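You operate a simulated robot arm through the tools that you are given. There is no shell and no other tool.

You are at the controls of a simulated two-armed robot. One attempt, no reset.

JOB
Tighten both pump nuts and bend each tab down with the grey drift.
Fine: teal driver for the nuts; a tab only after its nut is tight; both tools back in their cups.

It is judged by the outcome, as a careful person would: the job done as asked, and still so three seconds after it is handed in. It fails if anything else is knocked over, pushed out of place, dropped, spilled or broken.

ROBOT AND FRAMES
Two 7-joint arms with two-finger grippers on one trunk that stands fixed in place. Base frame: the origin is at the foot of the trunk, x ahead of it, y to its left, z up. Units: mm, rad, N and s.
The left shoulder is at [50, 191, 1217], the right one opposite. With the tool pointing down near the work surface each hand reaches from about 100 to 720 mm from the base axis, measured 20 degrees to its own side. Payload 2.69 kg a hand.
The TCP of each hand is the grasp point between the finger pads, 20 mm short of the fingertips. In the tool frame z runs along the fingers and y along their closing line. Largest opening 100 mm; the body of the gripper starts 63 mm behind the TCP.
Orientation is told as [roll, pitch, yaw] about the base's x, y, z axes, in that order, counted from this pose: with the fingers straight down and closing along the base's y, the tool's x points along the base's -x, its y along +y and its z along -z.

CONTROLS
- The arms move only by the tool apply_moves. It takes "left_moves", "right_moves" or both (then of equal length, played together; a hand with none holds still); each is a list of rows, each a list of 7 numbers: the shift along the tool's x, y, z in mm, then the turn, a rotation vector about the tool's x, y, z in rad, then the closure, from 0 (fully open) to 1 (shut). In form: [[x, y, z, ax, ay, az, gripper], ...]. A call has 1 to 20 rows; each row shifts and turns the commanded pose from where the row before left it, along the tool's axes as they then stand. A row lasts 0.2 s, in which the tool goes at most 50 mm and 0.15 rad; a call with a longer step from one row to the next is refused whole, and so is a gripper value outside its range. A pose out of reach is approached as far as the arm can. The call stops where the force on the tool passes 40 N (or 10 N more than at its start, if that is more) or the arm is blocked; 0.2 s more then pass. The fingers move at their own pace (about 153 mm/s each) and stop on an object; they squeeze with about 39 N. The grip force told is the motor's: it shows also when the fingers shut on nothing. Time passes only in rows, and 0.2 s behind the last, so rows that do not move let the fingers close. The reply holds the time, the measured pose of the TCP, the force on the tool along the base axes, the opening and the grip force, in the units named above and with some noise, with the torque about the TCP (base axes, N m) and any sound that the robot's microphone picked up.
- Cameras (640 x 400 px; columns grow to the right, rows downward): "scene" is now at [113.8, -59.7, 1394]; the picture's right is [-0.57, -0.82, 0.00], its down [-0.42, 0.29, -0.86] and it looks along [0.71, -0.49, -0.51] (base axes); focal length 367 px, centre (320, 200). "left" rides on the left gripper at [70, 19, -99] in its tool frame; the picture's right is [-0.26, 0.97, 0.00], its down [-0.75, -0.20, -0.63] and it looks along [-0.61, -0.16, 0.78] (tool axes); focal length 230 px, centre (320, 200). "right" rides on the right gripper at [70, -19, -99] in its tool frame; the picture's right is [0.26, 0.97, 0.00], its down [-0.75, 0.20, -0.63] and it looks along [-0.61, 0.16, 0.78] (tool axes); focal length 230 px, centre (320, 200). There is no depth. A picture from a camera that has moved, and an enlarged one, comes with that camera's place and axes in the base frame and with its lens. The place of the scene camera against the robot may be out by one fixed shift of up to 12 mm in any direction.
- get_image(camera): a new picture of that camera. It takes no simulated time.
- slide_trunk(by): slides the trunk up (or, below 0, down) by that many mm; the arms and the scene camera ride with it, the base frame stays. It gives what a move gives, with no picture.
- turn_head(pan, tilt): turns the head with the scene camera to pan (to the left, within 1.396 rad either way) and tilt (down, from -0.506 to 1.204), counted from straight ahead of the robot. It gives what a move gives.
- zoom(camera, box): a new picture of the part [left, top, right, bottom] of that camera's present view, enlarged. It takes no simulated time.
- sign_off(): hands the job in; it is judged then, once.

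Places have to be worked out from the pictures, the camera data and where the tool is seen. Open the grippers and draw the arms clear of the work before you hand the job in, unless the task says otherwise.

The tools are called as a command line: name --argument value ..., lists and objects as JSON in quotes. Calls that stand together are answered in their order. apply_moves: Moves the arms, as the interface text tells. Its arguments: {"type":"object","properties":{"left_moves":{"type":"array","items":{"type":"array","items":{"type":"number"}}},"right_moves":{"type":"array","items":{"type":"array","items":{"type":"number"}}}},"required":[]} The other tools are called the same way: slide_trunk (by) slides the trunk up or down; turn_head (pan, tilt) turns the head that bears the scene camera; get_image (camera) takes a picture; zoom (camera, box) takes an enlarged picture of a part of a camera's view; sign_off () hands the job in.

At the start:

```text
t: 0.0
left_tcp_pos: [374.8, -43.6, 1155.1]
left_ee_rot: [0.0, -0.001, 0.001]
left_ft_force: [0.3, 0.2, -0.5]
left_ft_torque: [0.0, 0.02, -0.01]
left_opening: 100.0
left_gripper_force: 0.1
right_tcp_pos: [265.2, -357.6, 1194.5]
right_ee_rot: [0.0, -0.001, 0.001]
right_ft_force: [0.2, -0.2, 0.3]
right_ft_torque: [0.01, -0.04, 0.03]
right_opening: 99.8
right_gripper_force: 0.1
trunk travel left (down, up): [-275.0, 48.0]
head pan, tilt: [-0.606, 0.539]
```

scene: 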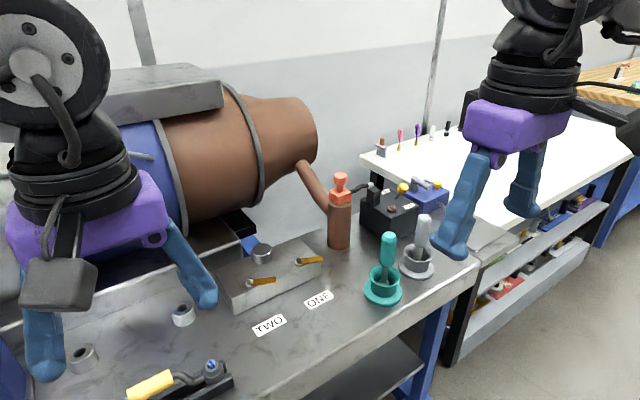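
right: 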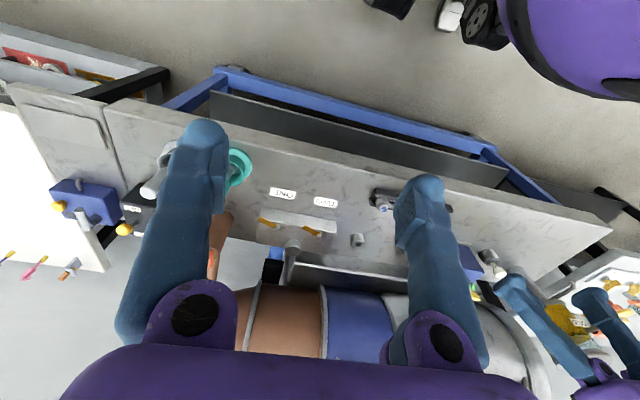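
left: 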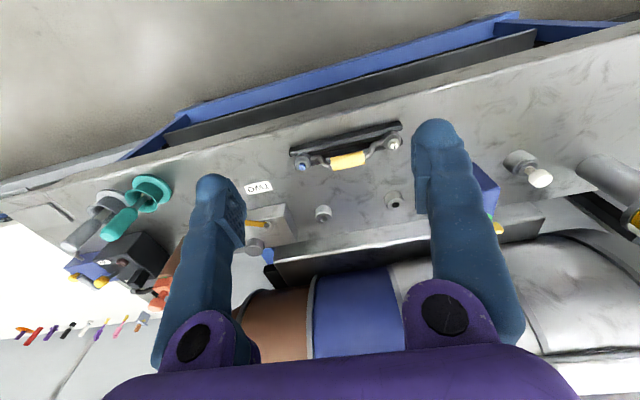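

The scene shows a grey block with two brass tabs, a teal driver in a teal cup and a grey drift in a grey cup. I'll zoom in on the work area to see the nuts and tools.

zoom --camera "scene" --box '[200, 220, 360, 320]'

zoom --camera "scene" --box '[320, 170, 480, 310]'

zoom --camera "right" --box '[200, 140, 400, 290]'

zoom --camera "left" --box '[40, 160, 340, 300]'

```text
4.00 times, centred on (280, 270) of scene
camera zoom: at [113.8, -59.7, 1394.0], right [-0.57, -0.82, 0.0], down [-0.42, 0.29, -0.86], along [0.71, -0.49, -0.51], focal length 1466 px, centre (480, -80)
```

zoom: 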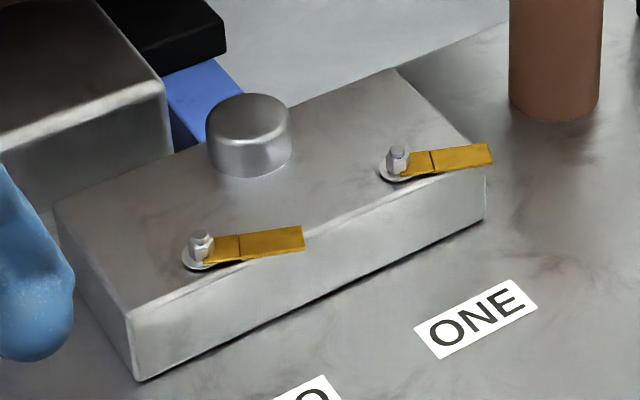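

```text
2.86 times, centred on (400, 240) of scene
camera zoom: at [113.8, -59.7, 1394.0], right [-0.57, -0.82, 0.0], down [-0.42, 0.29, -0.86], along [0.71, -0.49, -0.51], focal length 1048 px, centre (91, 86)
```

zoom: 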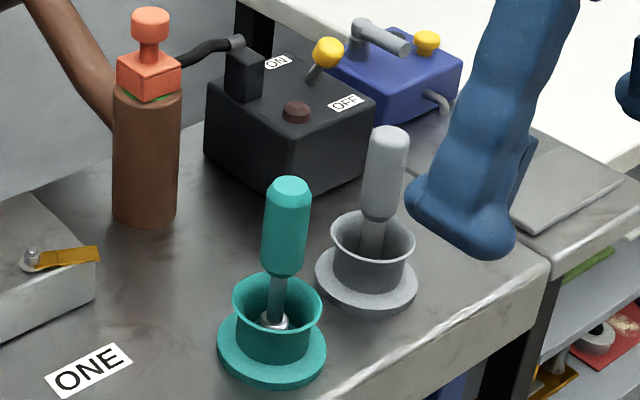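

```text
2.67 times, centred on (300, 215) of right
camera zoom: at [194.4, -376.0, 1292.9], right [-0.26, 0.97, 0.0], down [0.75, 0.2, 0.63], along [0.61, 0.16, -0.78], focal length 614 px, centre (373, 160)
```

zoom: 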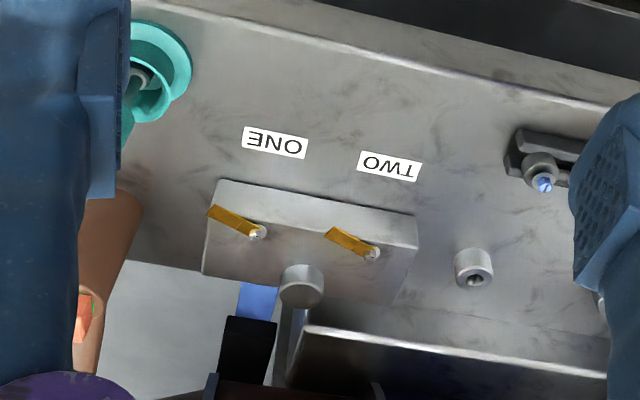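

```text
2.13 times, centred on (190, 230) of left
camera zoom: at [305.2, -23.5, 1253.8], right [0.26, 0.97, 0.0], down [0.75, -0.2, 0.63], along [0.61, -0.16, -0.78], focal length 491 px, centre (597, 136)
```

zoom: 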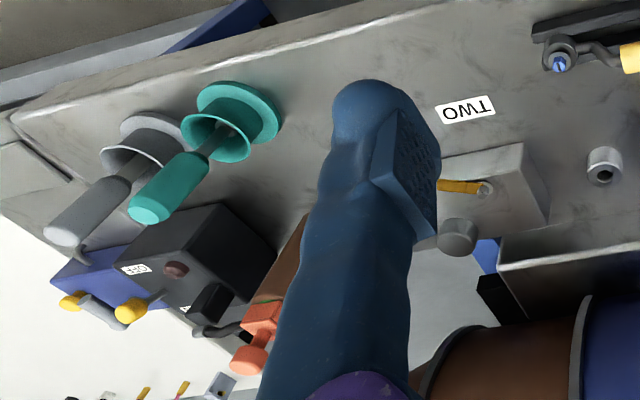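

Triangulating between views, I put the teal driver's top near (528,-515,950), the grey drift's near (535,-625,950), nut ONE near (650,-376,868), nut TWO near (648,-258,870) and the table at about z 805. I'll move the right hand up near the tools for a closer look and shift the left arm away a little.

apply_moves --right_moves '[[-30, -30, 15, 0, 0, 0, 0], [-30, -30, 15, 0, 0, 0, 0], [-30, -30, 15, 0, 0, 0, 0], [-30, -30, 15, 0, 0, 0, 0], [-30, -30, 15, 0, 0, 0, 0]]' --left_moves '[[0, 35, 0, 0, 0, 0, 0], [0, 35, 0, 0, 0, 0, 0], [0, 35, 0, 0, 0, 0, 0], [0, 35, 0, 0, 0, 0, 0], [0, 35, 0, 0, 0, 0, 0]]'

get_image --camera "right"

get_image --camera "scene"

```text
t: 1.2
left_tcp_pos: [372.0, 130.0, 1155.2]
left_ee_rot: [-0.001, -0.001, 0.002]
left_ft_force: [0.0, 0.2, 0.0]
left_ft_torque: [-0.02, -0.02, -0.02]
left_opening: 99.9
left_gripper_force: 0.0
right_tcp_pos: [415.0, -508.7, 1120.9]
right_ee_rot: [-0.001, 0.0, 0.001]
right_ft_force: [0.8, -0.6, 0.4]
right_ft_torque: [-0.03, 0.0, 0.01]
right_opening: 100.1
right_gripper_force: 0.1
trunk travel left (down, up): [-275.0, 48.0]
head pan, tilt: [-0.606, 0.539]
```

```text
taken
camera right: at [344.5, -526.3, 1220.2], right [-0.26, 0.97, 0.0], down [0.75, 0.2, 0.63], along [0.61, 0.16, -0.78], focal length 230 px, centre (320, 200)
```

right: 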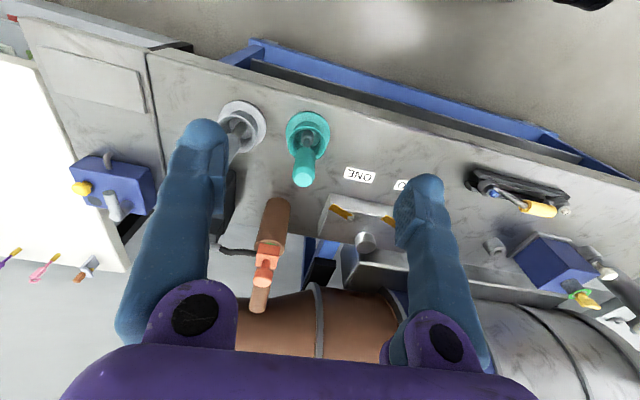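

```text
taken
camera scene: at [114.6, -59.1, 1394.0], right [-0.57, -0.82, 0.0], down [-0.42, 0.29, -0.86], along [0.71, -0.49, -0.51], focal length 367 px, centre (320, 200)
```

scene: 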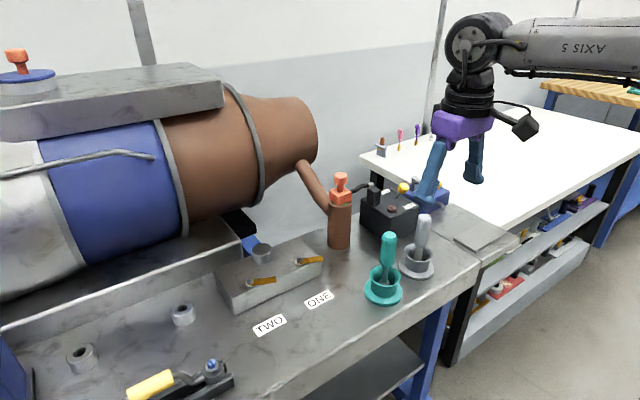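

The right wrist now sees both cups, the block and the tabs without obstruction. I'll zoom in on these for accurate positions.

zoom --camera "right" --box '[200, 90, 360, 190]'

zoom --camera "right" --box '[300, 160, 420, 260]'

zoom --camera "scene" --box '[350, 200, 450, 310]'

zoom --camera "scene" --box '[210, 230, 340, 310]'

zoom --camera "left" --box '[0, 100, 320, 300]'

```text
4.00 times, centred on (280, 140) of right
camera zoom: at [344.5, -526.3, 1220.2], right [-0.26, 0.97, 0.0], down [0.75, 0.2, 0.63], along [0.61, 0.16, -0.78], focal length 920 px, centre (480, 440)
```

zoom: 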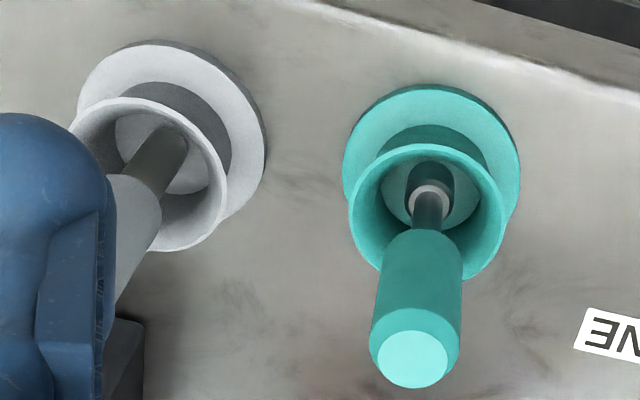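

```text
4.00 times, centred on (360, 210) of right
camera zoom: at [344.5, -526.3, 1220.2], right [-0.26, 0.97, 0.0], down [0.75, 0.2, 0.63], along [0.61, 0.16, -0.78], focal length 920 px, centre (160, 160)
```

zoom: 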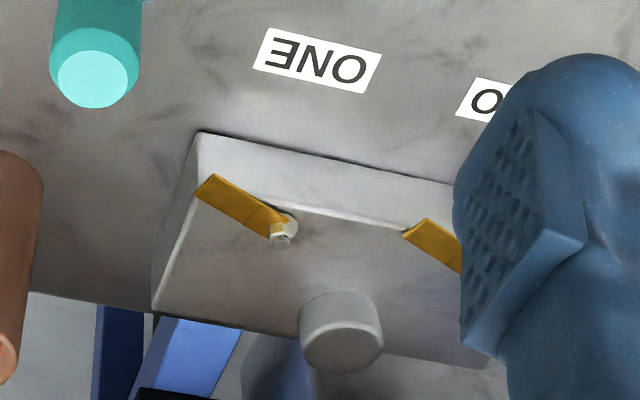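

```text
3.64 times, centred on (400, 255) of scene
camera zoom: at [114.6, -59.1, 1394.0], right [-0.57, -0.82, 0.0], down [-0.42, 0.29, -0.86], along [0.71, -0.49, -0.51], focal length 1333 px, centre (29, 0)
```

zoom: 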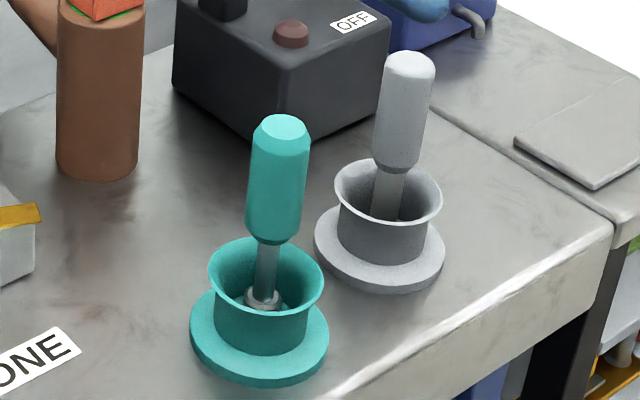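

```text
4.92 times, centred on (275, 270) of scene
camera zoom: at [114.6, -59.1, 1394.0], right [-0.57, -0.82, 0.0], down [-0.42, 0.29, -0.86], along [0.71, -0.49, -0.51], focal length 1805 px, centre (542, -145)
```

zoom: 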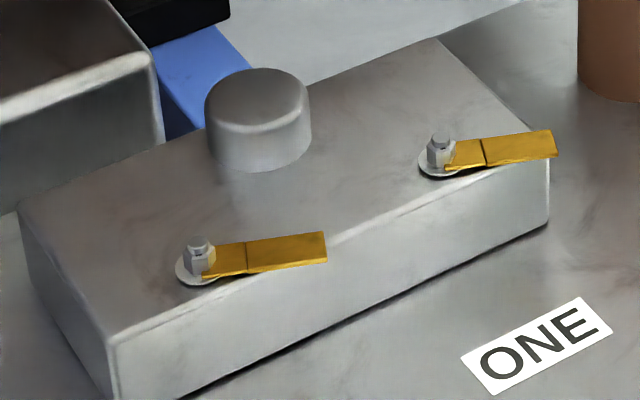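

```text
2.00 times, centred on (160, 200) of left
camera zoom: at [303.5, 150.2, 1253.8], right [0.26, 0.97, 0.0], down [0.75, -0.2, 0.63], along [0.61, -0.16, -0.78], focal length 460 px, centre (640, 200)
```

zoom: 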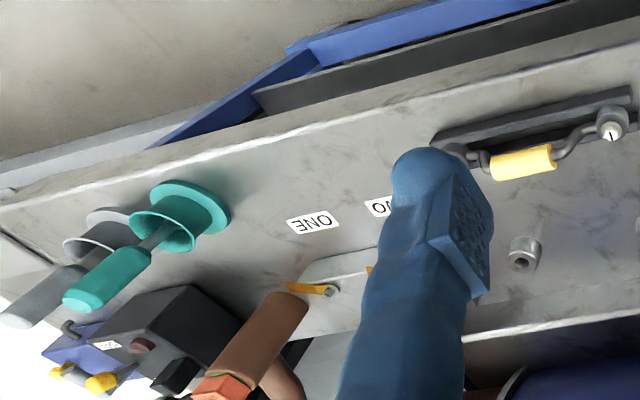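

The label ONE agrees in both right-hand views at about (580,-376,805), so the wrist camera geometry is good. I'll bring the right camera closer over the block to pin down the nuts and tabs.

apply_moves --right_moves '[[-28, 20, 20, 0, 0, 0, 0], [-28, 20, 20, 0, 0, 0, 0], [-28, 20, 20, 0, 0, 0, 0], [-28, 20, 20, 0, 0, 0, 0], [-28, 20, 20, 0, 0, 0, 0]]'

get_image --camera "right"

zoom --camera "right" --box '[220, 140, 460, 290]'

get_image --camera "scene"

```text
t: 2.4
left_tcp_pos: [373.0, 130.5, 1154.6]
left_ee_rot: [-0.003, 0.0, 0.002]
left_ft_force: [0.4, 0.9, -0.8]
left_ft_torque: [-0.03, -0.02, -0.03]
left_opening: 100.0
left_gripper_force: 0.1
right_tcp_pos: [554.6, -409.5, 1016.8]
right_ee_rot: [0.002, -0.002, 0.0]
right_ft_force: [0.2, -0.5, 0.3]
right_ft_torque: [-0.01, 0.04, 0.03]
right_opening: 99.8
right_gripper_force: 0.0
trunk travel left (down, up): [-275.0, 48.0]
head pan, tilt: [-0.606, 0.539]
```

```text
taken
camera right: at [484.7, -427.5, 1115.5], right [-0.26, 0.97, 0.0], down [0.75, 0.2, 0.63], along [0.61, 0.16, -0.78], focal length 230 px, centre (320, 200)
```

right: 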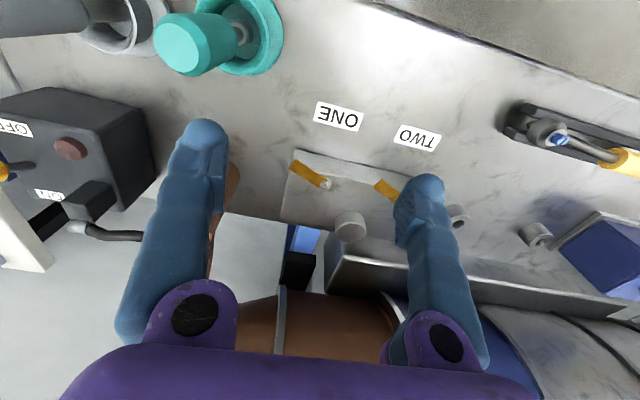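

```text
2.67 times, centred on (340, 215) of right
camera zoom: at [484.7, -427.5, 1115.5], right [-0.26, 0.97, 0.0], down [0.75, 0.2, 0.63], along [0.61, 0.16, -0.78], focal length 614 px, centre (267, 160)
```

zoom: 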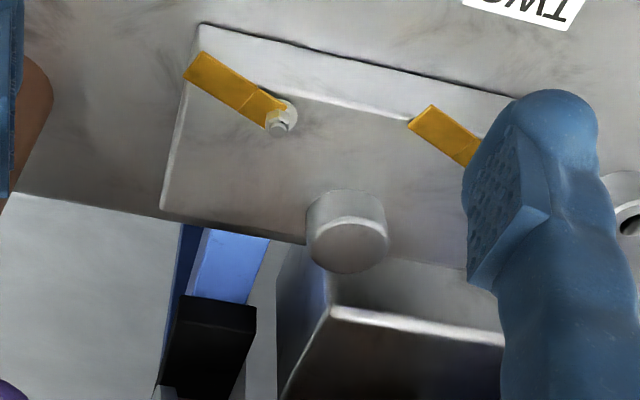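

```text
taken
camera scene: at [114.9, -59.2, 1393.9], right [-0.57, -0.82, 0.0], down [-0.42, 0.29, -0.86], along [0.71, -0.49, -0.51], focal length 367 px, centre (320, 200)
```

scene: 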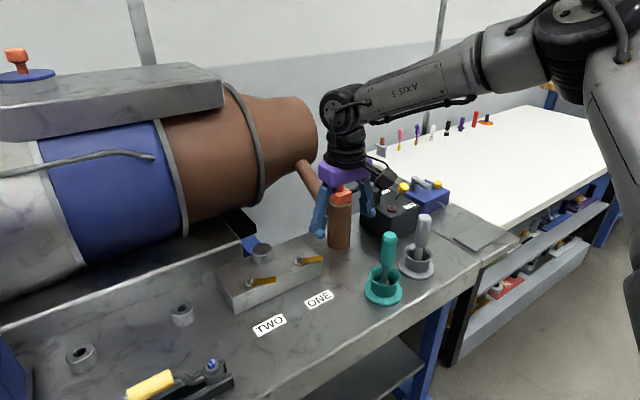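

Zooming appears to re-render at full sharpness, so I'll zoom heavily on each nut and tab to understand their shape.

zoom --camera "scene" --box '[286, 247, 334, 277]'

zoom --camera "scene" --box '[236, 265, 284, 295]'

zoom --camera "right" --box '[280, 155, 344, 195]'

zoom --camera "left" --box '[120, 220, 200, 270]'

```text
13.33 times, centred on (310, 262) of scene
camera zoom: at [114.9, -59.2, 1393.9], right [-0.57, -0.82, 0.0], down [-0.42, 0.29, -0.86], along [0.71, -0.49, -0.51], focal length 4888 px, centre (453, -627)
```

zoom: 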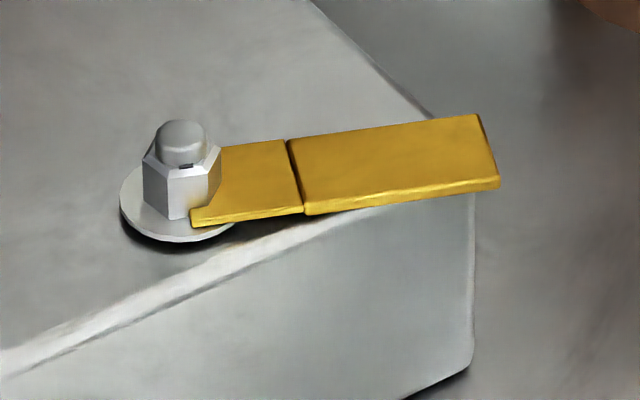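

```text
13.33 times, centred on (260, 280) of scene
camera zoom: at [114.9, -59.2, 1393.9], right [-0.57, -0.82, 0.0], down [-0.42, 0.29, -0.86], along [0.71, -0.49, -0.51], focal length 4888 px, centre (1120, -867)
```

zoom: 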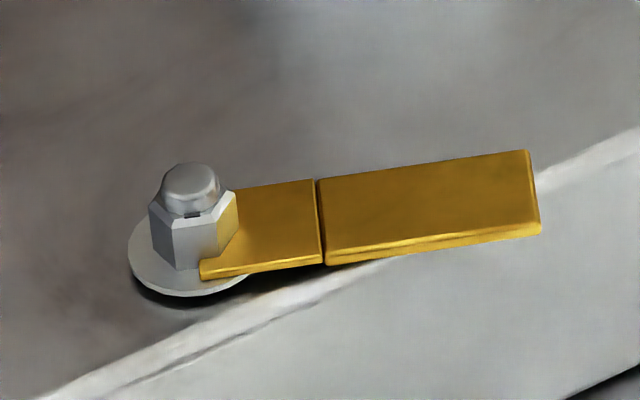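

```text
10.00 times, centred on (312, 175) of right
camera zoom: at [484.7, -427.5, 1115.5], right [-0.26, 0.97, 0.0], down [0.75, 0.2, 0.63], along [0.61, 0.16, -0.78], focal length 2301 px, centre (400, 450)
```

zoom: 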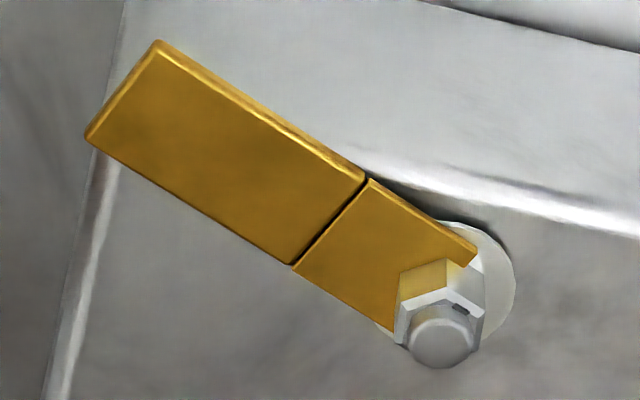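

```text
8.00 times, centred on (160, 245) of left
camera zoom: at [303.9, 149.6, 1253.8], right [0.26, 0.97, 0.0], down [0.75, -0.2, 0.63], along [0.61, -0.16, -0.78], focal length 1841 px, centre (1600, -160)
```

zoom: 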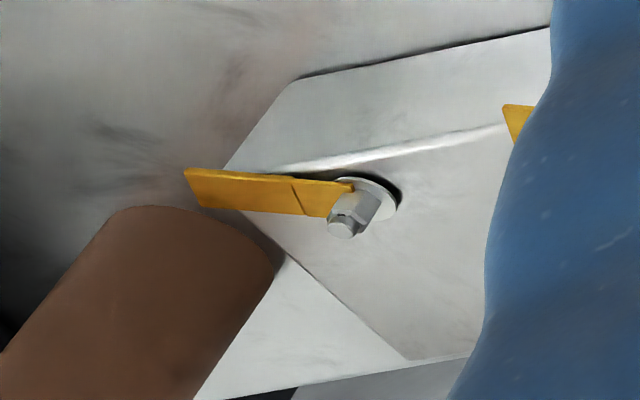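

The nuts are plain hexes about 12–13 mm with a washer, and each tab is creased and points mostly along -y. Next I'll refine the driver and drift positions with zooms from this pose.

zoom --camera "right" --box '[140, 0, 300, 100]'

zoom --camera "scene" --box '[360, 225, 410, 310]'

zoom --camera "scene" --box '[392, 206, 442, 286]'

```text
4.00 times, centred on (220, 50) of right
camera zoom: at [484.7, -427.5, 1115.5], right [-0.26, 0.97, 0.0], down [0.75, 0.2, 0.63], along [0.61, 0.16, -0.78], focal length 920 px, centre (720, 800)
```

zoom: 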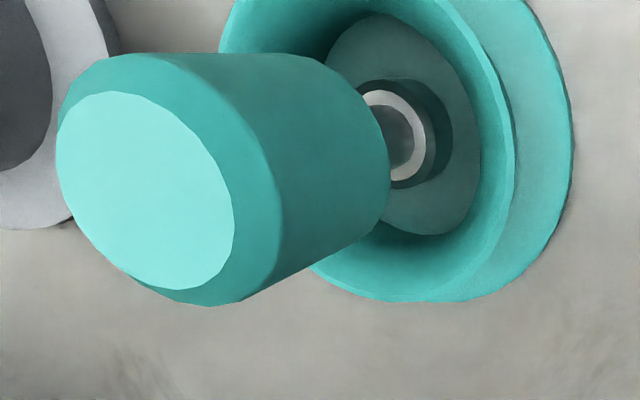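

```text
4.71 times, centred on (385, 268) of scene
camera zoom: at [114.9, -59.2, 1393.9], right [-0.57, -0.82, 0.0], down [-0.42, 0.29, -0.86], along [0.71, -0.49, -0.51], focal length 1725 px, centre (14, -118)
```

zoom: 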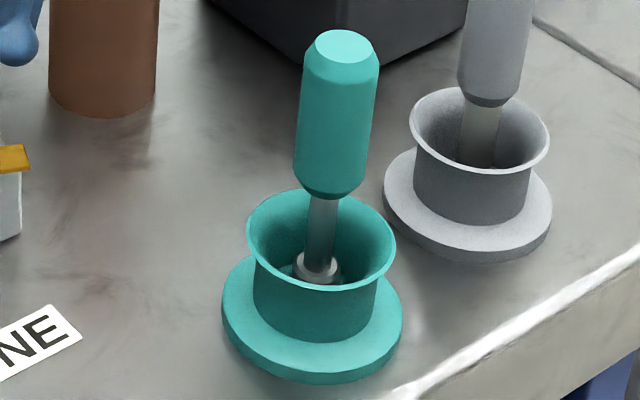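

```text
5.00 times, centred on (417, 246) of scene
camera zoom: at [114.9, -59.2, 1393.9], right [-0.57, -0.82, 0.0], down [-0.42, 0.29, -0.86], along [0.71, -0.49, -0.51], focal length 1833 px, centre (-165, -30)
```

zoom: 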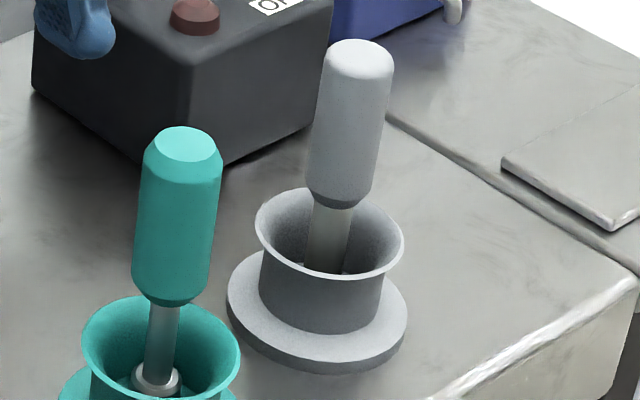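

From two wrist rays, the handle's top is at about (520,-502.5,959), its bottom at about z 877 and the cup rim at about z 854. I'll move the open right hand straight above it and check that the handle top lands near (320,129) in the wrist picture.

apply_moves --right_moves '[[0, 0, -24, 0, 0, 0, 0], [11.4, -31, 0, 0, 0, 0, 0], [11.4, -31, 0, 0, 0, 0, 0], [11.4, -31, 0, 0, 0, 0, 0], [0, 0, 0, 0, 0, 0, 0]]'

get_image --camera "right"

zoom --camera "scene" --box '[320, 150, 480, 310]'

```text
t: 3.6
left_tcp_pos: [372.5, 130.4, 1155.0]
left_ee_rot: [-0.002, 0.002, 0.002]
left_ft_force: [-0.8, 0.3, -0.4]
left_ft_torque: [-0.01, -0.01, -0.02]
left_opening: 99.8
left_gripper_force: 0.0
right_tcp_pos: [517.9, -501.1, 1040.9]
right_ee_rot: [-0.001, 0.001, 0.003]
right_ft_force: [1.3, -0.1, 0.4]
right_ft_torque: [-0.01, -0.04, -0.03]
right_opening: 99.8
right_gripper_force: 0.1
trunk travel left (down, up): [-275.0, 48.0]
head pan, tilt: [-0.606, 0.539]
```

```text
taken
camera right: at [447.9, -518.5, 1140.3], right [-0.26, 0.97, 0.0], down [0.75, 0.2, 0.63], along [0.61, 0.16, -0.78], focal length 230 px, centre (320, 200)
```

right: 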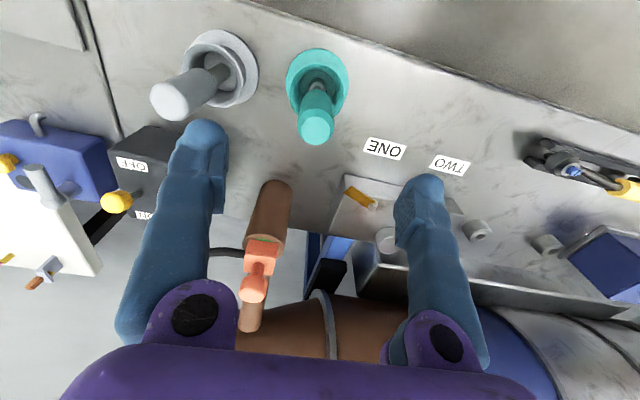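

```text
2.50 times, centred on (400, 230) of scene
camera zoom: at [114.0, -58.6, 1394.1], right [-0.57, -0.82, 0.0], down [-0.42, 0.29, -0.86], along [0.71, -0.49, -0.51], focal length 917 px, centre (120, 125)
```

zoom: 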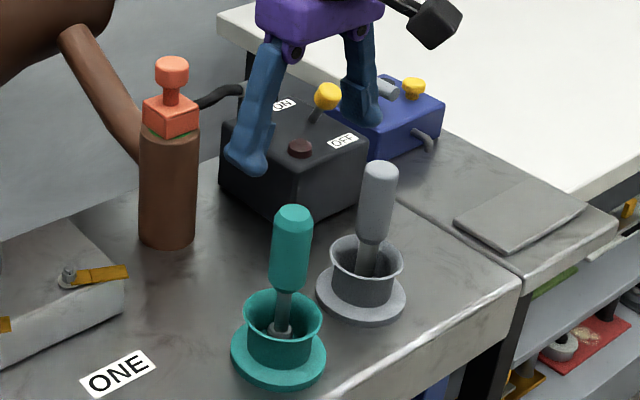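

zoom --camera "right" --box '[256, 40, 384, 150]'

zoom --camera "right" --box '[140, 20, 268, 130]'

```text
3.64 times, centred on (320, 95) of right
camera zoom: at [447.9, -518.5, 1140.3], right [-0.26, 0.97, 0.0], down [0.75, 0.2, 0.63], along [0.61, 0.16, -0.78], focal length 837 px, centre (320, 582)
```

zoom: 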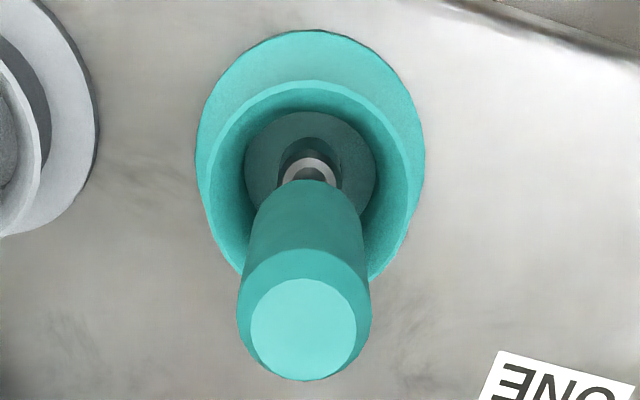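

```text
3.64 times, centred on (204, 75) of right
camera zoom: at [447.9, -518.5, 1140.3], right [-0.26, 0.97, 0.0], down [0.75, 0.2, 0.63], along [0.61, 0.16, -0.78], focal length 837 px, centre (742, 654)
```

zoom: 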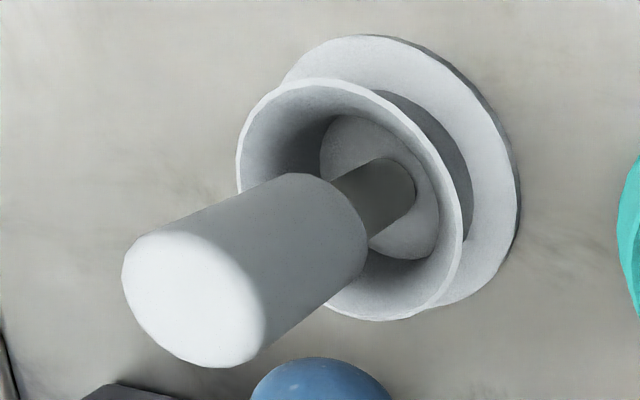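

The handle top measures (520.5,-502.8) at z 959, about 2 mm from the hand's axis. Before gripping, I'll turn the hand counter-clockwise in free air to gain clockwise stroke for tightening, and see whether the wrist allows it.

apply_moves --right_moves '[[0, 0, 0, 0, 0, -0.14, 0], [0, 0, 0, 0, 0, -0.14, 0], [0, 0, 0, 0, 0, -0.14, 0], [0, 0, 0, 0, 0, -0.14, 0], [0, 0, 0, 0, 0, -0.14, 0], [0, 0, 0, 0, 0, -0.14, 0], [0, 0, 0, 0, 0, -0.14, 0], [0, 0, 0, 0, 0, -0.14, 0], [0, 0, 0, 0, 0, -0.14, 0], [0, 0, 0, 0, 0, -0.14, 0]]'

get_image --camera "right"

get_image --camera "scene"

```text
t: 5.8
left_tcp_pos: [372.2, 130.3, 1155.2]
left_ee_rot: [0.0, -0.001, 0.002]
left_ft_force: [0.1, 0.0, 0.7]
left_ft_torque: [0.01, 0.01, 0.0]
left_opening: 100.2
left_gripper_force: 0.0
right_tcp_pos: [323.8, -189.2, 1007.3]
right_ee_rot: [-0.004, 0.001, 1.33]
right_ft_force: [-0.1, -0.3, 0.3]
right_ft_torque: [0.0, 0.02, -0.01]
right_opening: 99.7
right_gripper_force: 0.0
right hand out of reach, approached as far as the arm can: row 1, 2, 3, 4, 5, 6, 7, 8, 9, 10
trunk travel left (down, up): [-275.0, 48.0]
head pan, tilt: [-0.606, 0.539]
```

```text
taken
camera right: at [324.7, -260.5, 1106.3], right [-1.0, -0.02, 0.0], down [-0.02, 0.78, 0.63], along [-0.01, 0.63, -0.78], focal length 230 px, centre (320, 200)
```

right: 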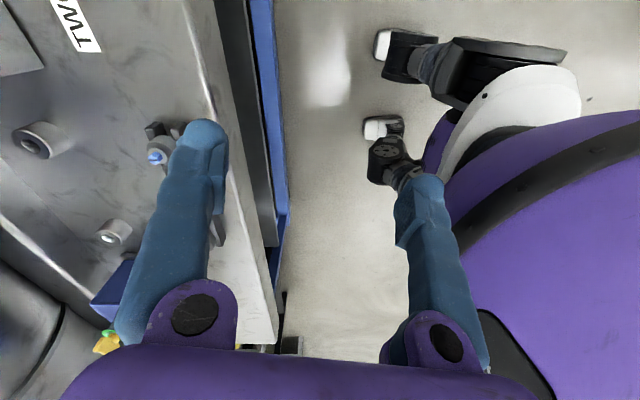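

```text
taken
camera scene: at [113.8, -60.0, 1394.0], right [-0.57, -0.82, 0.0], down [-0.42, 0.29, -0.86], along [0.71, -0.49, -0.51], focal length 367 px, centre (320, 200)
```

scene: 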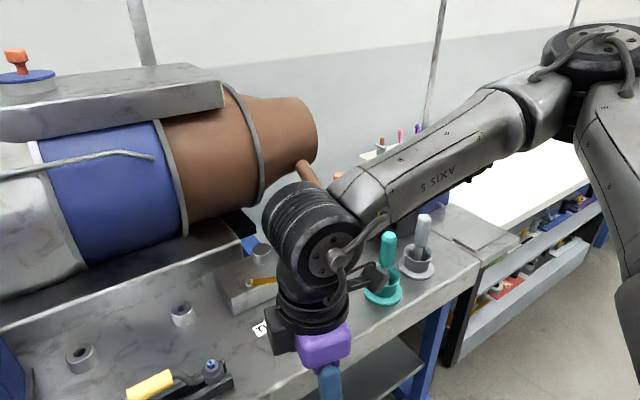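

The counter-clockwise turn was out of reach and the arm drifted far off, though it touched nothing. Clockwise is clearly the free direction, so I'll retrace a few rows and watch how it comes back.

apply_moves --right_moves '[[0, 0, 0, 0, 0, 0.14, 0], [0, 0, 0, 0, 0, 0.14, 0], [0, 0, 0, 0, 0, 0.14, 0]]'

get_image --camera "scene"

```text
t: 6.6
left_tcp_pos: [372.2, 130.5, 1155.7]
left_ee_rot: [-0.001, 0.0, 0.001]
left_ft_force: [0.3, -0.5, 0.8]
left_ft_torque: [-0.02, -0.01, 0.0]
left_opening: 99.9
left_gripper_force: 0.1
right_tcp_pos: [325.8, -188.8, 1007.6]
right_ee_rot: [-0.003, 0.0, 0.906]
right_ft_force: [-0.1, -0.6, -0.3]
right_ft_torque: [0.01, 0.04, -0.02]
right_opening: 100.1
right_gripper_force: 0.1
trunk travel left (down, up): [-275.0, 48.0]
head pan, tilt: [-0.606, 0.539]
```

```text
taken
camera scene: at [113.6, -59.3, 1394.1], right [-0.57, -0.82, 0.0], down [-0.42, 0.29, -0.86], along [0.71, -0.49, -0.51], focal length 367 px, centre (320, 200)
```

scene: 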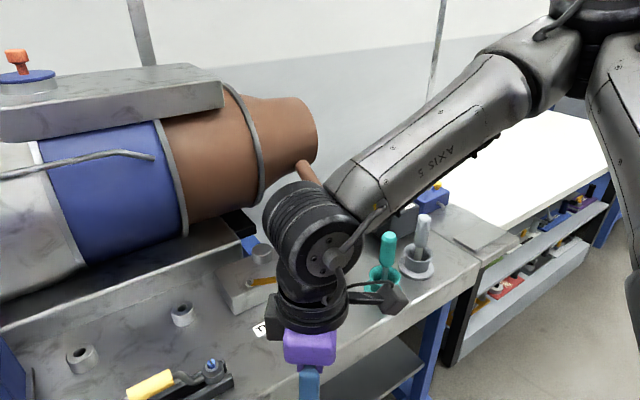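

The commanded pose resets to where the arm ends up, so it's safe now at (326,-189,1008). I'll keep turning clockwise to a yaw slightly below 0 and raise a little before going back.

apply_moves --right_moves '[[0, 0, -10, 0, 0, 0.14, 0], [0, 0, -10, 0, 0, 0.14, 0], [0, 0, -10, 0, 0, 0.14, 0], [0, 0, -10, 0, 0, 0.14, 0], [0, 0, 0, 0, 0, 0.14, 0], [0, 0, 0, 0, 0, 0.14, 0], [0, 0, 0, 0, 0, 0.14, 0], [0, 0, 0, 0, 0, 0.14, 0]]'

```text
t: 8.4
left_tcp_pos: [371.6, 130.3, 1155.8]
left_ee_rot: [-0.003, 0.001, 0.0]
left_ft_force: [-0.4, 0.0, 0.1]
left_ft_torque: [0.0, -0.04, 0.01]
left_opening: 99.9
left_gripper_force: 0.0
right_tcp_pos: [326.1, -188.1, 1048.4]
right_ee_rot: [0.0, -0.004, -0.213]
right_ft_force: [0.2, 0.5, -0.2]
right_ft_torque: [0.0, 0.02, -0.03]
right_opening: 100.2
right_gripper_force: 0.1
trunk travel left (down, up): [-275.0, 48.0]
head pan, tilt: [-0.606, 0.539]
```

Yaw is now -0.21 with the position stable. I'll go back toward a point above the driver, in tool axes (-256,-267), in two stages.

apply_moves --right_moves '[[-32, -33.3, 0, 0, 0, 0, 0], [-32, -33.3, 0, 0, 0, 0, 0], [-32, -33.3, 0, 0, 0, 0, 0], [-32, -33.3, 0, 0, 0, 0, 0], [-32, -33.3, 0, 0, 0, 0, 0], [-32, -33.3, 0, 0, 0, 0, 0]]'

get_image --camera "scene"

```text
t: 9.8
left_tcp_pos: [372.9, 130.1, 1155.1]
left_ee_rot: [-0.001, -0.001, 0.003]
left_ft_force: [-0.5, -0.4, -0.1]
left_ft_torque: [0.03, -0.01, -0.02]
left_opening: 99.8
left_gripper_force: 0.1
right_tcp_pos: [471.5, -426.5, 1048.1]
right_ee_rot: [0.001, -0.001, -0.212]
right_ft_force: [0.6, -1.3, -0.4]
right_ft_torque: [0.03, -0.02, 0.02]
right_opening: 100.0
right_gripper_force: 0.1
trunk travel left (down, up): [-275.0, 48.0]
head pan, tilt: [-0.606, 0.539]
```

```text
taken
camera scene: at [114.0, -60.3, 1394.0], right [-0.57, -0.82, 0.0], down [-0.42, 0.29, -0.86], along [0.71, -0.49, -0.51], focal length 367 px, centre (320, 200)
```

scene: 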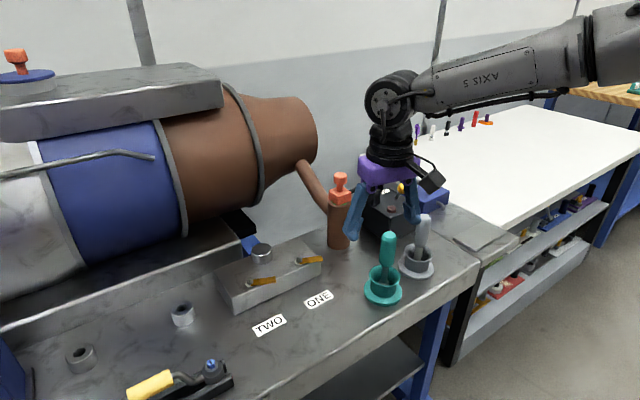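

Everything is still in place. I'll finish the approach to (519.5,-502.8) above the driver.

apply_moves --right_moves '[[-31.5, -32.2, 0, 0, 0, 0, 0], [-31.5, -32.2, 0, 0, 0, 0, 0], [0, 0, 0, 0, 0, 0, 0]]'

zoom --camera "right" --box '[240, 30, 400, 160]'

```text
t: 10.6
left_tcp_pos: [372.3, 130.1, 1156.6]
left_ee_rot: [-0.002, 0.0, 0.002]
left_ft_force: [-0.1, -0.2, 0.0]
left_ft_torque: [0.02, 0.01, 0.01]
left_opening: 99.9
left_gripper_force: 0.0
right_tcp_pos: [520.4, -498.2, 1049.4]
right_ee_rot: [-0.002, -0.004, -0.21]
right_ft_force: [-0.2, -0.2, -0.8]
right_ft_torque: [-0.01, -0.01, 0.0]
right_opening: 100.2
right_gripper_force: 0.1
trunk travel left (down, up): [-275.0, 48.0]
head pan, tilt: [-0.606, 0.539]
```

```text
3.08 times, centred on (320, 95) of right
camera zoom: at [447.4, -502.2, 1148.5], right [-0.05, 1.0, 0.0], down [0.77, 0.04, 0.63], along [0.63, 0.03, -0.78], focal length 708 px, centre (320, 523)
```

zoom: 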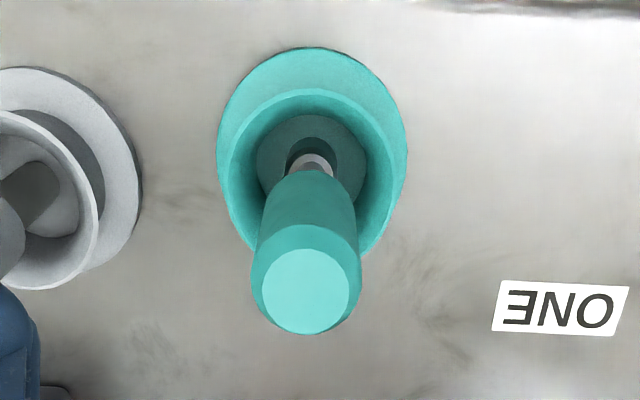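

The handle axis reads (519.7,-502.3). I'll correct by -4.3 mm in y and descend with fingers open to a TCP height of about 918, leaving the tips above the cup rim.

apply_moves --right_moves '[[-0.2, -4.35, 20, 0, 0, 0, 0], [0, 0, 28, 0, 0, 0, 0], [0, 0, 28, 0, 0, 0, 0], [0, 0, 28, 0, 0, 0, 0], [0, 0, 27, 0, 0, 0, 0], [0, 0, 0, 0, 0, 0, 0]]'

get_image --camera "right"

zoom --camera "scene" --box '[320, 170, 460, 310]'

```text
t: 12.0
left_tcp_pos: [372.4, 129.5, 1156.3]
left_ee_rot: [-0.002, 0.0, 0.002]
left_ft_force: [0.6, 0.6, 0.5]
left_ft_torque: [-0.01, -0.02, 0.0]
left_opening: 100.0
left_gripper_force: 0.0
right_tcp_pos: [519.4, -504.6, 920.2]
right_ee_rot: [-0.001, -0.003, -0.212]
right_ft_force: [-0.7, -0.1, 0.3]
right_ft_torque: [0.04, 0.01, 0.0]
right_opening: 100.1
right_gripper_force: 0.1
trunk travel left (down, up): [-275.0, 48.0]
head pan, tilt: [-0.606, 0.539]
```

```text
taken
camera right: at [446.3, -507.6, 1018.3], right [-0.05, 1.0, 0.0], down [0.77, 0.04, 0.63], along [0.63, 0.03, -0.77], focal length 230 px, centre (320, 200)
```

right: 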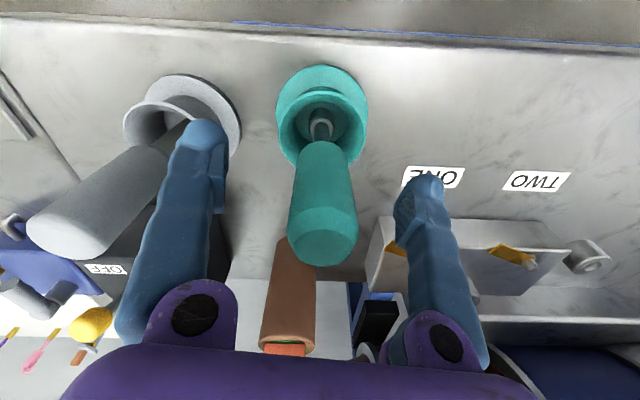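

```text
2.86 times, centred on (390, 240) of scene
camera zoom: at [113.5, -59.5, 1394.1], right [-0.57, -0.82, 0.0], down [-0.42, 0.29, -0.86], along [0.71, -0.49, -0.51], focal length 1048 px, centre (120, 86)
```

zoom: 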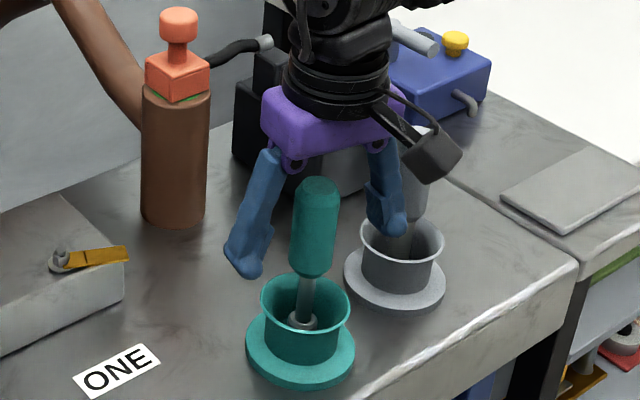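

TCP is at (519.4,-504.6,920) with the handle between the fingers. I'll nudge +1.8 mm along the closing line and close the gripper.

apply_moves --right_moves '[[0, 1.8, 0, 0, 0, 0, 0], [0, 0, 0, 0, 0, 0, 0.5], [0, 0, 0, 0, 0, 0, 1], [0, 0, 0, 0, 0, 0, 1], [0, 0, 0, 0, 0, 0, 1]]'

get_image --camera "right"

zoom --camera "scene" --box '[320, 170, 460, 310]'

```text
t: 13.2
left_tcp_pos: [371.5, 129.5, 1156.8]
left_ee_rot: [-0.002, -0.001, 0.003]
left_ft_force: [0.2, -0.6, 0.2]
left_ft_torque: [0.0, -0.01, 0.01]
left_opening: 99.8
left_gripper_force: 0.0
right_tcp_pos: [519.5, -503.0, 918.8]
right_ee_rot: [-0.002, -0.001, -0.211]
right_ft_force: [-0.8, 0.2, -0.1]
right_ft_torque: [0.03, 0.03, 0.01]
right_opening: 30.5
right_gripper_force: 38.9
trunk travel left (down, up): [-275.0, 48.0]
head pan, tilt: [-0.606, 0.539]
```

```text
taken
camera right: at [446.3, -506.3, 1017.6], right [-0.05, 1.0, 0.0], down [0.77, 0.04, 0.63], along [0.63, 0.03, -0.78], focal length 230 px, centre (320, 200)
```

right: 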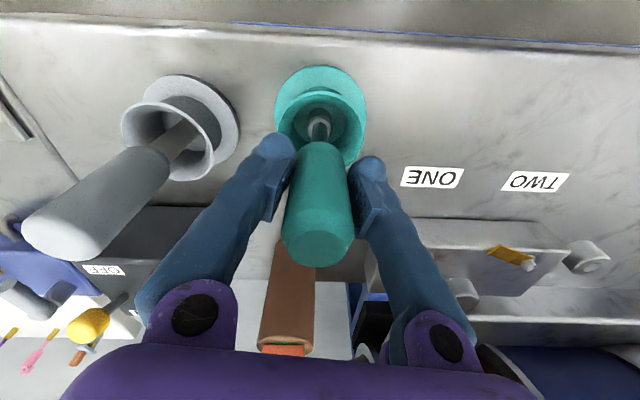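

```text
2.86 times, centred on (390, 240) of scene
camera zoom: at [113.8, -59.7, 1394.0], right [-0.57, -0.82, 0.0], down [-0.42, 0.29, -0.86], along [0.71, -0.49, -0.51], focal length 1048 px, centre (120, 86)
```

zoom: 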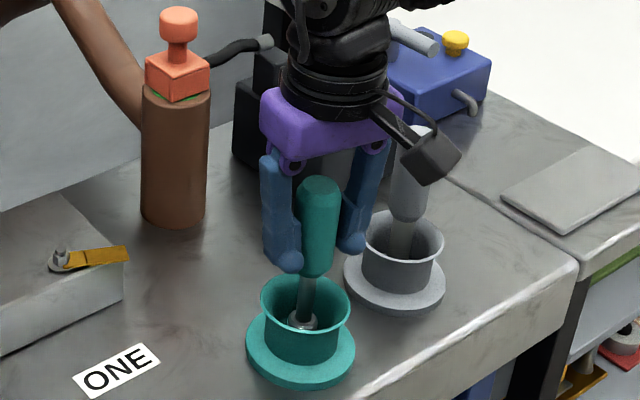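

Gripped firmly (opening 30.5 mm) with the seat pose at TCP (519.5,-503.0,918.8), which I'll use for the return. Now I'll lift straight up 110 mm and look at the driver's tip.

apply_moves --right_moves '[[0, 0, -12, 0, 0, 0, 1], [0, 0, -22, 0, 0, 0, 1], [0, 0, -26, 0, 0, 0, 1], [0, 0, -26, 0, 0, 0, 1], [0, 0, -26, 0, 0, 0, 1], [0, 0, 0, 0, 0, 0, 1]]'

get_image --camera "right"

zoom --camera "scene" --box '[320, 150, 460, 310]'

```text
t: 14.6
left_tcp_pos: [372.6, 130.2, 1154.7]
left_ee_rot: [0.001, 0.002, 0.001]
left_ft_force: [0.4, -0.3, -0.2]
left_ft_torque: [0.02, -0.02, 0.02]
left_opening: 99.9
left_gripper_force: 0.0
right_tcp_pos: [519.0, -504.7, 1028.5]
right_ee_rot: [0.001, -0.001, -0.213]
right_ft_force: [0.0, 0.4, -3.0]
right_ft_torque: [-0.01, -0.01, 0.02]
right_opening: 30.1
right_gripper_force: 38.6
trunk travel left (down, up): [-275.0, 48.0]
head pan, tilt: [-0.606, 0.539]
```

```text
taken
camera right: at [445.5, -507.8, 1127.4], right [-0.05, 1.0, 0.0], down [0.78, 0.04, 0.63], along [0.63, 0.03, -0.78], focal length 230 px, centre (320, 200)
```

right: 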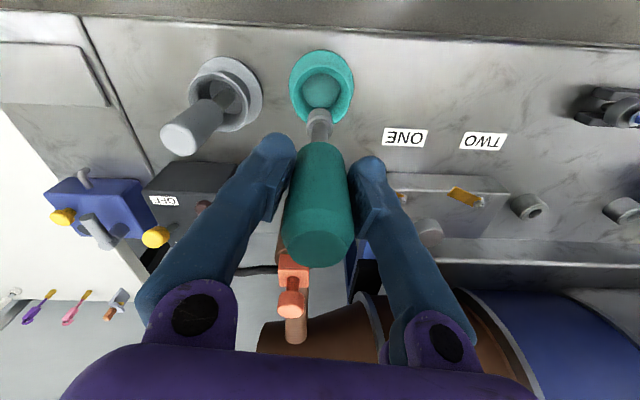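

```text
2.50 times, centred on (390, 230) of scene
camera zoom: at [114.3, -60.1, 1393.9], right [-0.57, -0.82, 0.0], down [-0.42, 0.29, -0.86], along [0.71, -0.49, -0.51], focal length 917 px, centre (145, 125)
```

zoom: 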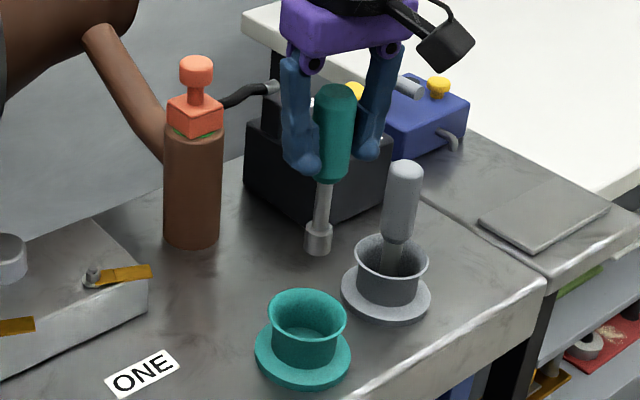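

The driver is out of the cup, with its socket visible. I'll zoom in to locate the tip relative to the TCP.

zoom --camera "right" --box '[280, 90, 360, 140]'

zoom --camera "scene" --box '[426, 210, 474, 240]'

zoom --camera "scene" --box '[420, 170, 500, 260]'

```text
8.00 times, centred on (320, 115) of right
camera zoom: at [445.5, -507.8, 1127.4], right [-0.05, 1.0, 0.0], down [0.78, 0.04, 0.63], along [0.63, 0.03, -0.78], focal length 1841 px, centre (320, 880)
```

zoom: 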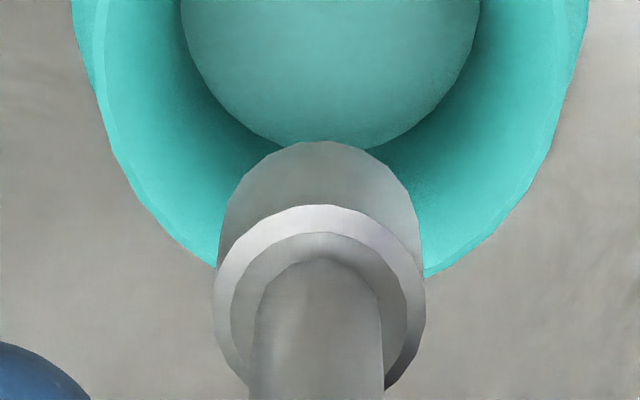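

```text
13.33 times, centred on (450, 225) of scene
camera zoom: at [114.3, -60.1, 1393.9], right [-0.57, -0.82, 0.0], down [-0.42, 0.29, -0.86], along [0.71, -0.49, -0.51], focal length 4888 px, centre (-1413, -133)
```

zoom: 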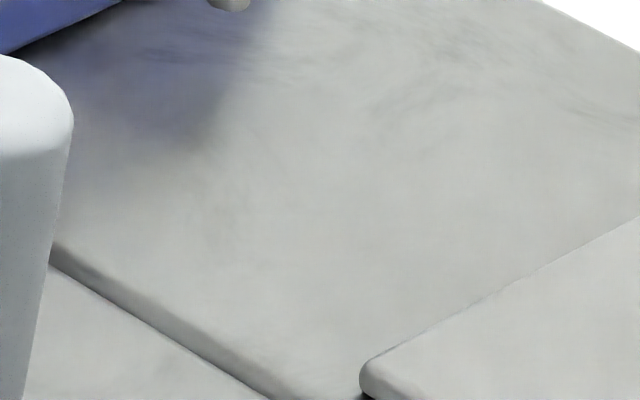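

```text
4.44 times, centred on (460, 215) of scene
camera zoom: at [114.3, -60.1, 1393.9], right [-0.57, -0.82, 0.0], down [-0.42, 0.29, -0.86], along [0.71, -0.49, -0.51], focal length 1630 px, centre (-302, 133)
```

zoom: 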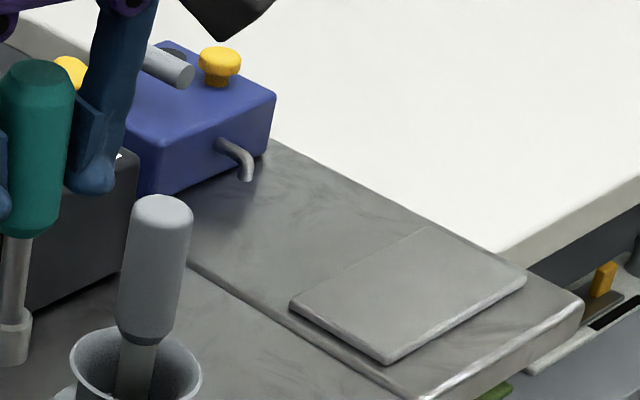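

The socket's bottom sits about 102 mm below the TCP and is well centred in the grip (socket OD about 22 mm). I'll carry the driver toward nut ONE, stopping short at (600,-420) with the tip about 30 mm above nut height.

apply_moves --right_moves '[[-20.4, 33.3, 7.5, 0, 0, 0, 1], [-20.4, 33.3, 7.5, 0, 0, 0, 1], [-20.4, 33.3, 7.5, 0, 0, 0, 1], [0, 0, 0, 0, 0, 0, 1]]'

get_image --camera "right"

get_image --camera "scene"

get_image --camera "left"

```text
t: 15.6
left_tcp_pos: [372.3, 129.1, 1155.8]
left_ee_rot: [-0.001, 0.0, 0.002]
left_ft_force: [0.1, 0.2, 0.5]
left_ft_torque: [0.05, 0.0, -0.01]
left_opening: 99.9
left_gripper_force: 0.2
right_tcp_pos: [601.8, -417.7, 1006.2]
right_ee_rot: [-0.001, -0.005, -0.213]
right_ft_force: [-0.3, -0.6, -2.5]
right_ft_torque: [0.0, 0.01, -0.02]
right_opening: 29.9
right_gripper_force: 38.8
trunk travel left (down, up): [-275.0, 48.0]
head pan, tilt: [-0.606, 0.539]
```

```text
taken
camera right: at [527.8, -421.0, 1104.3], right [-0.05, 1.0, 0.0], down [0.77, 0.04, 0.63], along [0.63, 0.03, -0.77], focal length 230 px, centre (320, 200)
```

right: 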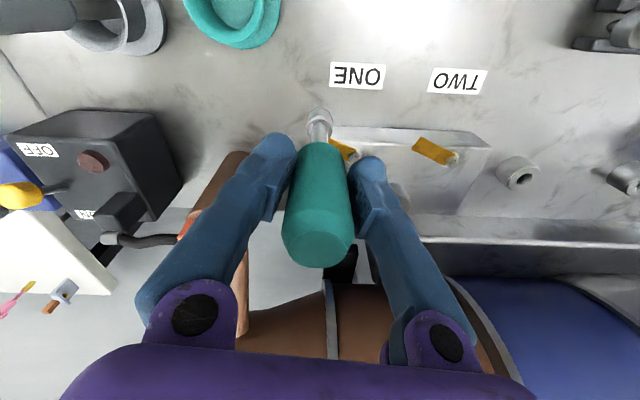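

```text
taken
camera scene: at [113.2, -60.4, 1394.1], right [-0.57, -0.82, 0.0], down [-0.42, 0.29, -0.86], along [0.71, -0.49, -0.51], focal length 367 px, centre (320, 200)
```

scene: 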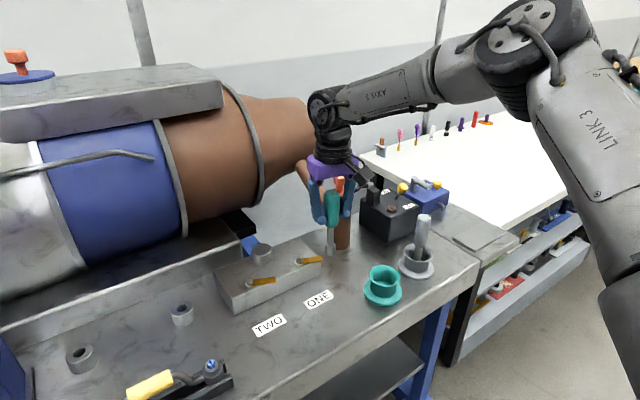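

```text
taken
camera left: at [302.4, 148.7, 1254.5], right [0.26, 0.97, 0.0], down [0.75, -0.2, 0.63], along [0.61, -0.16, -0.78], focal length 230 px, centre (320, 200)
```

left: 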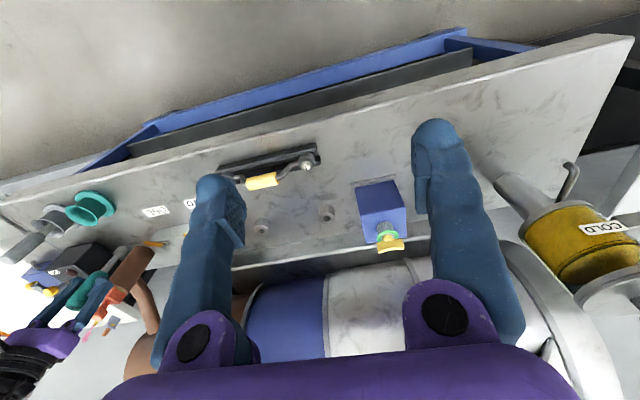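

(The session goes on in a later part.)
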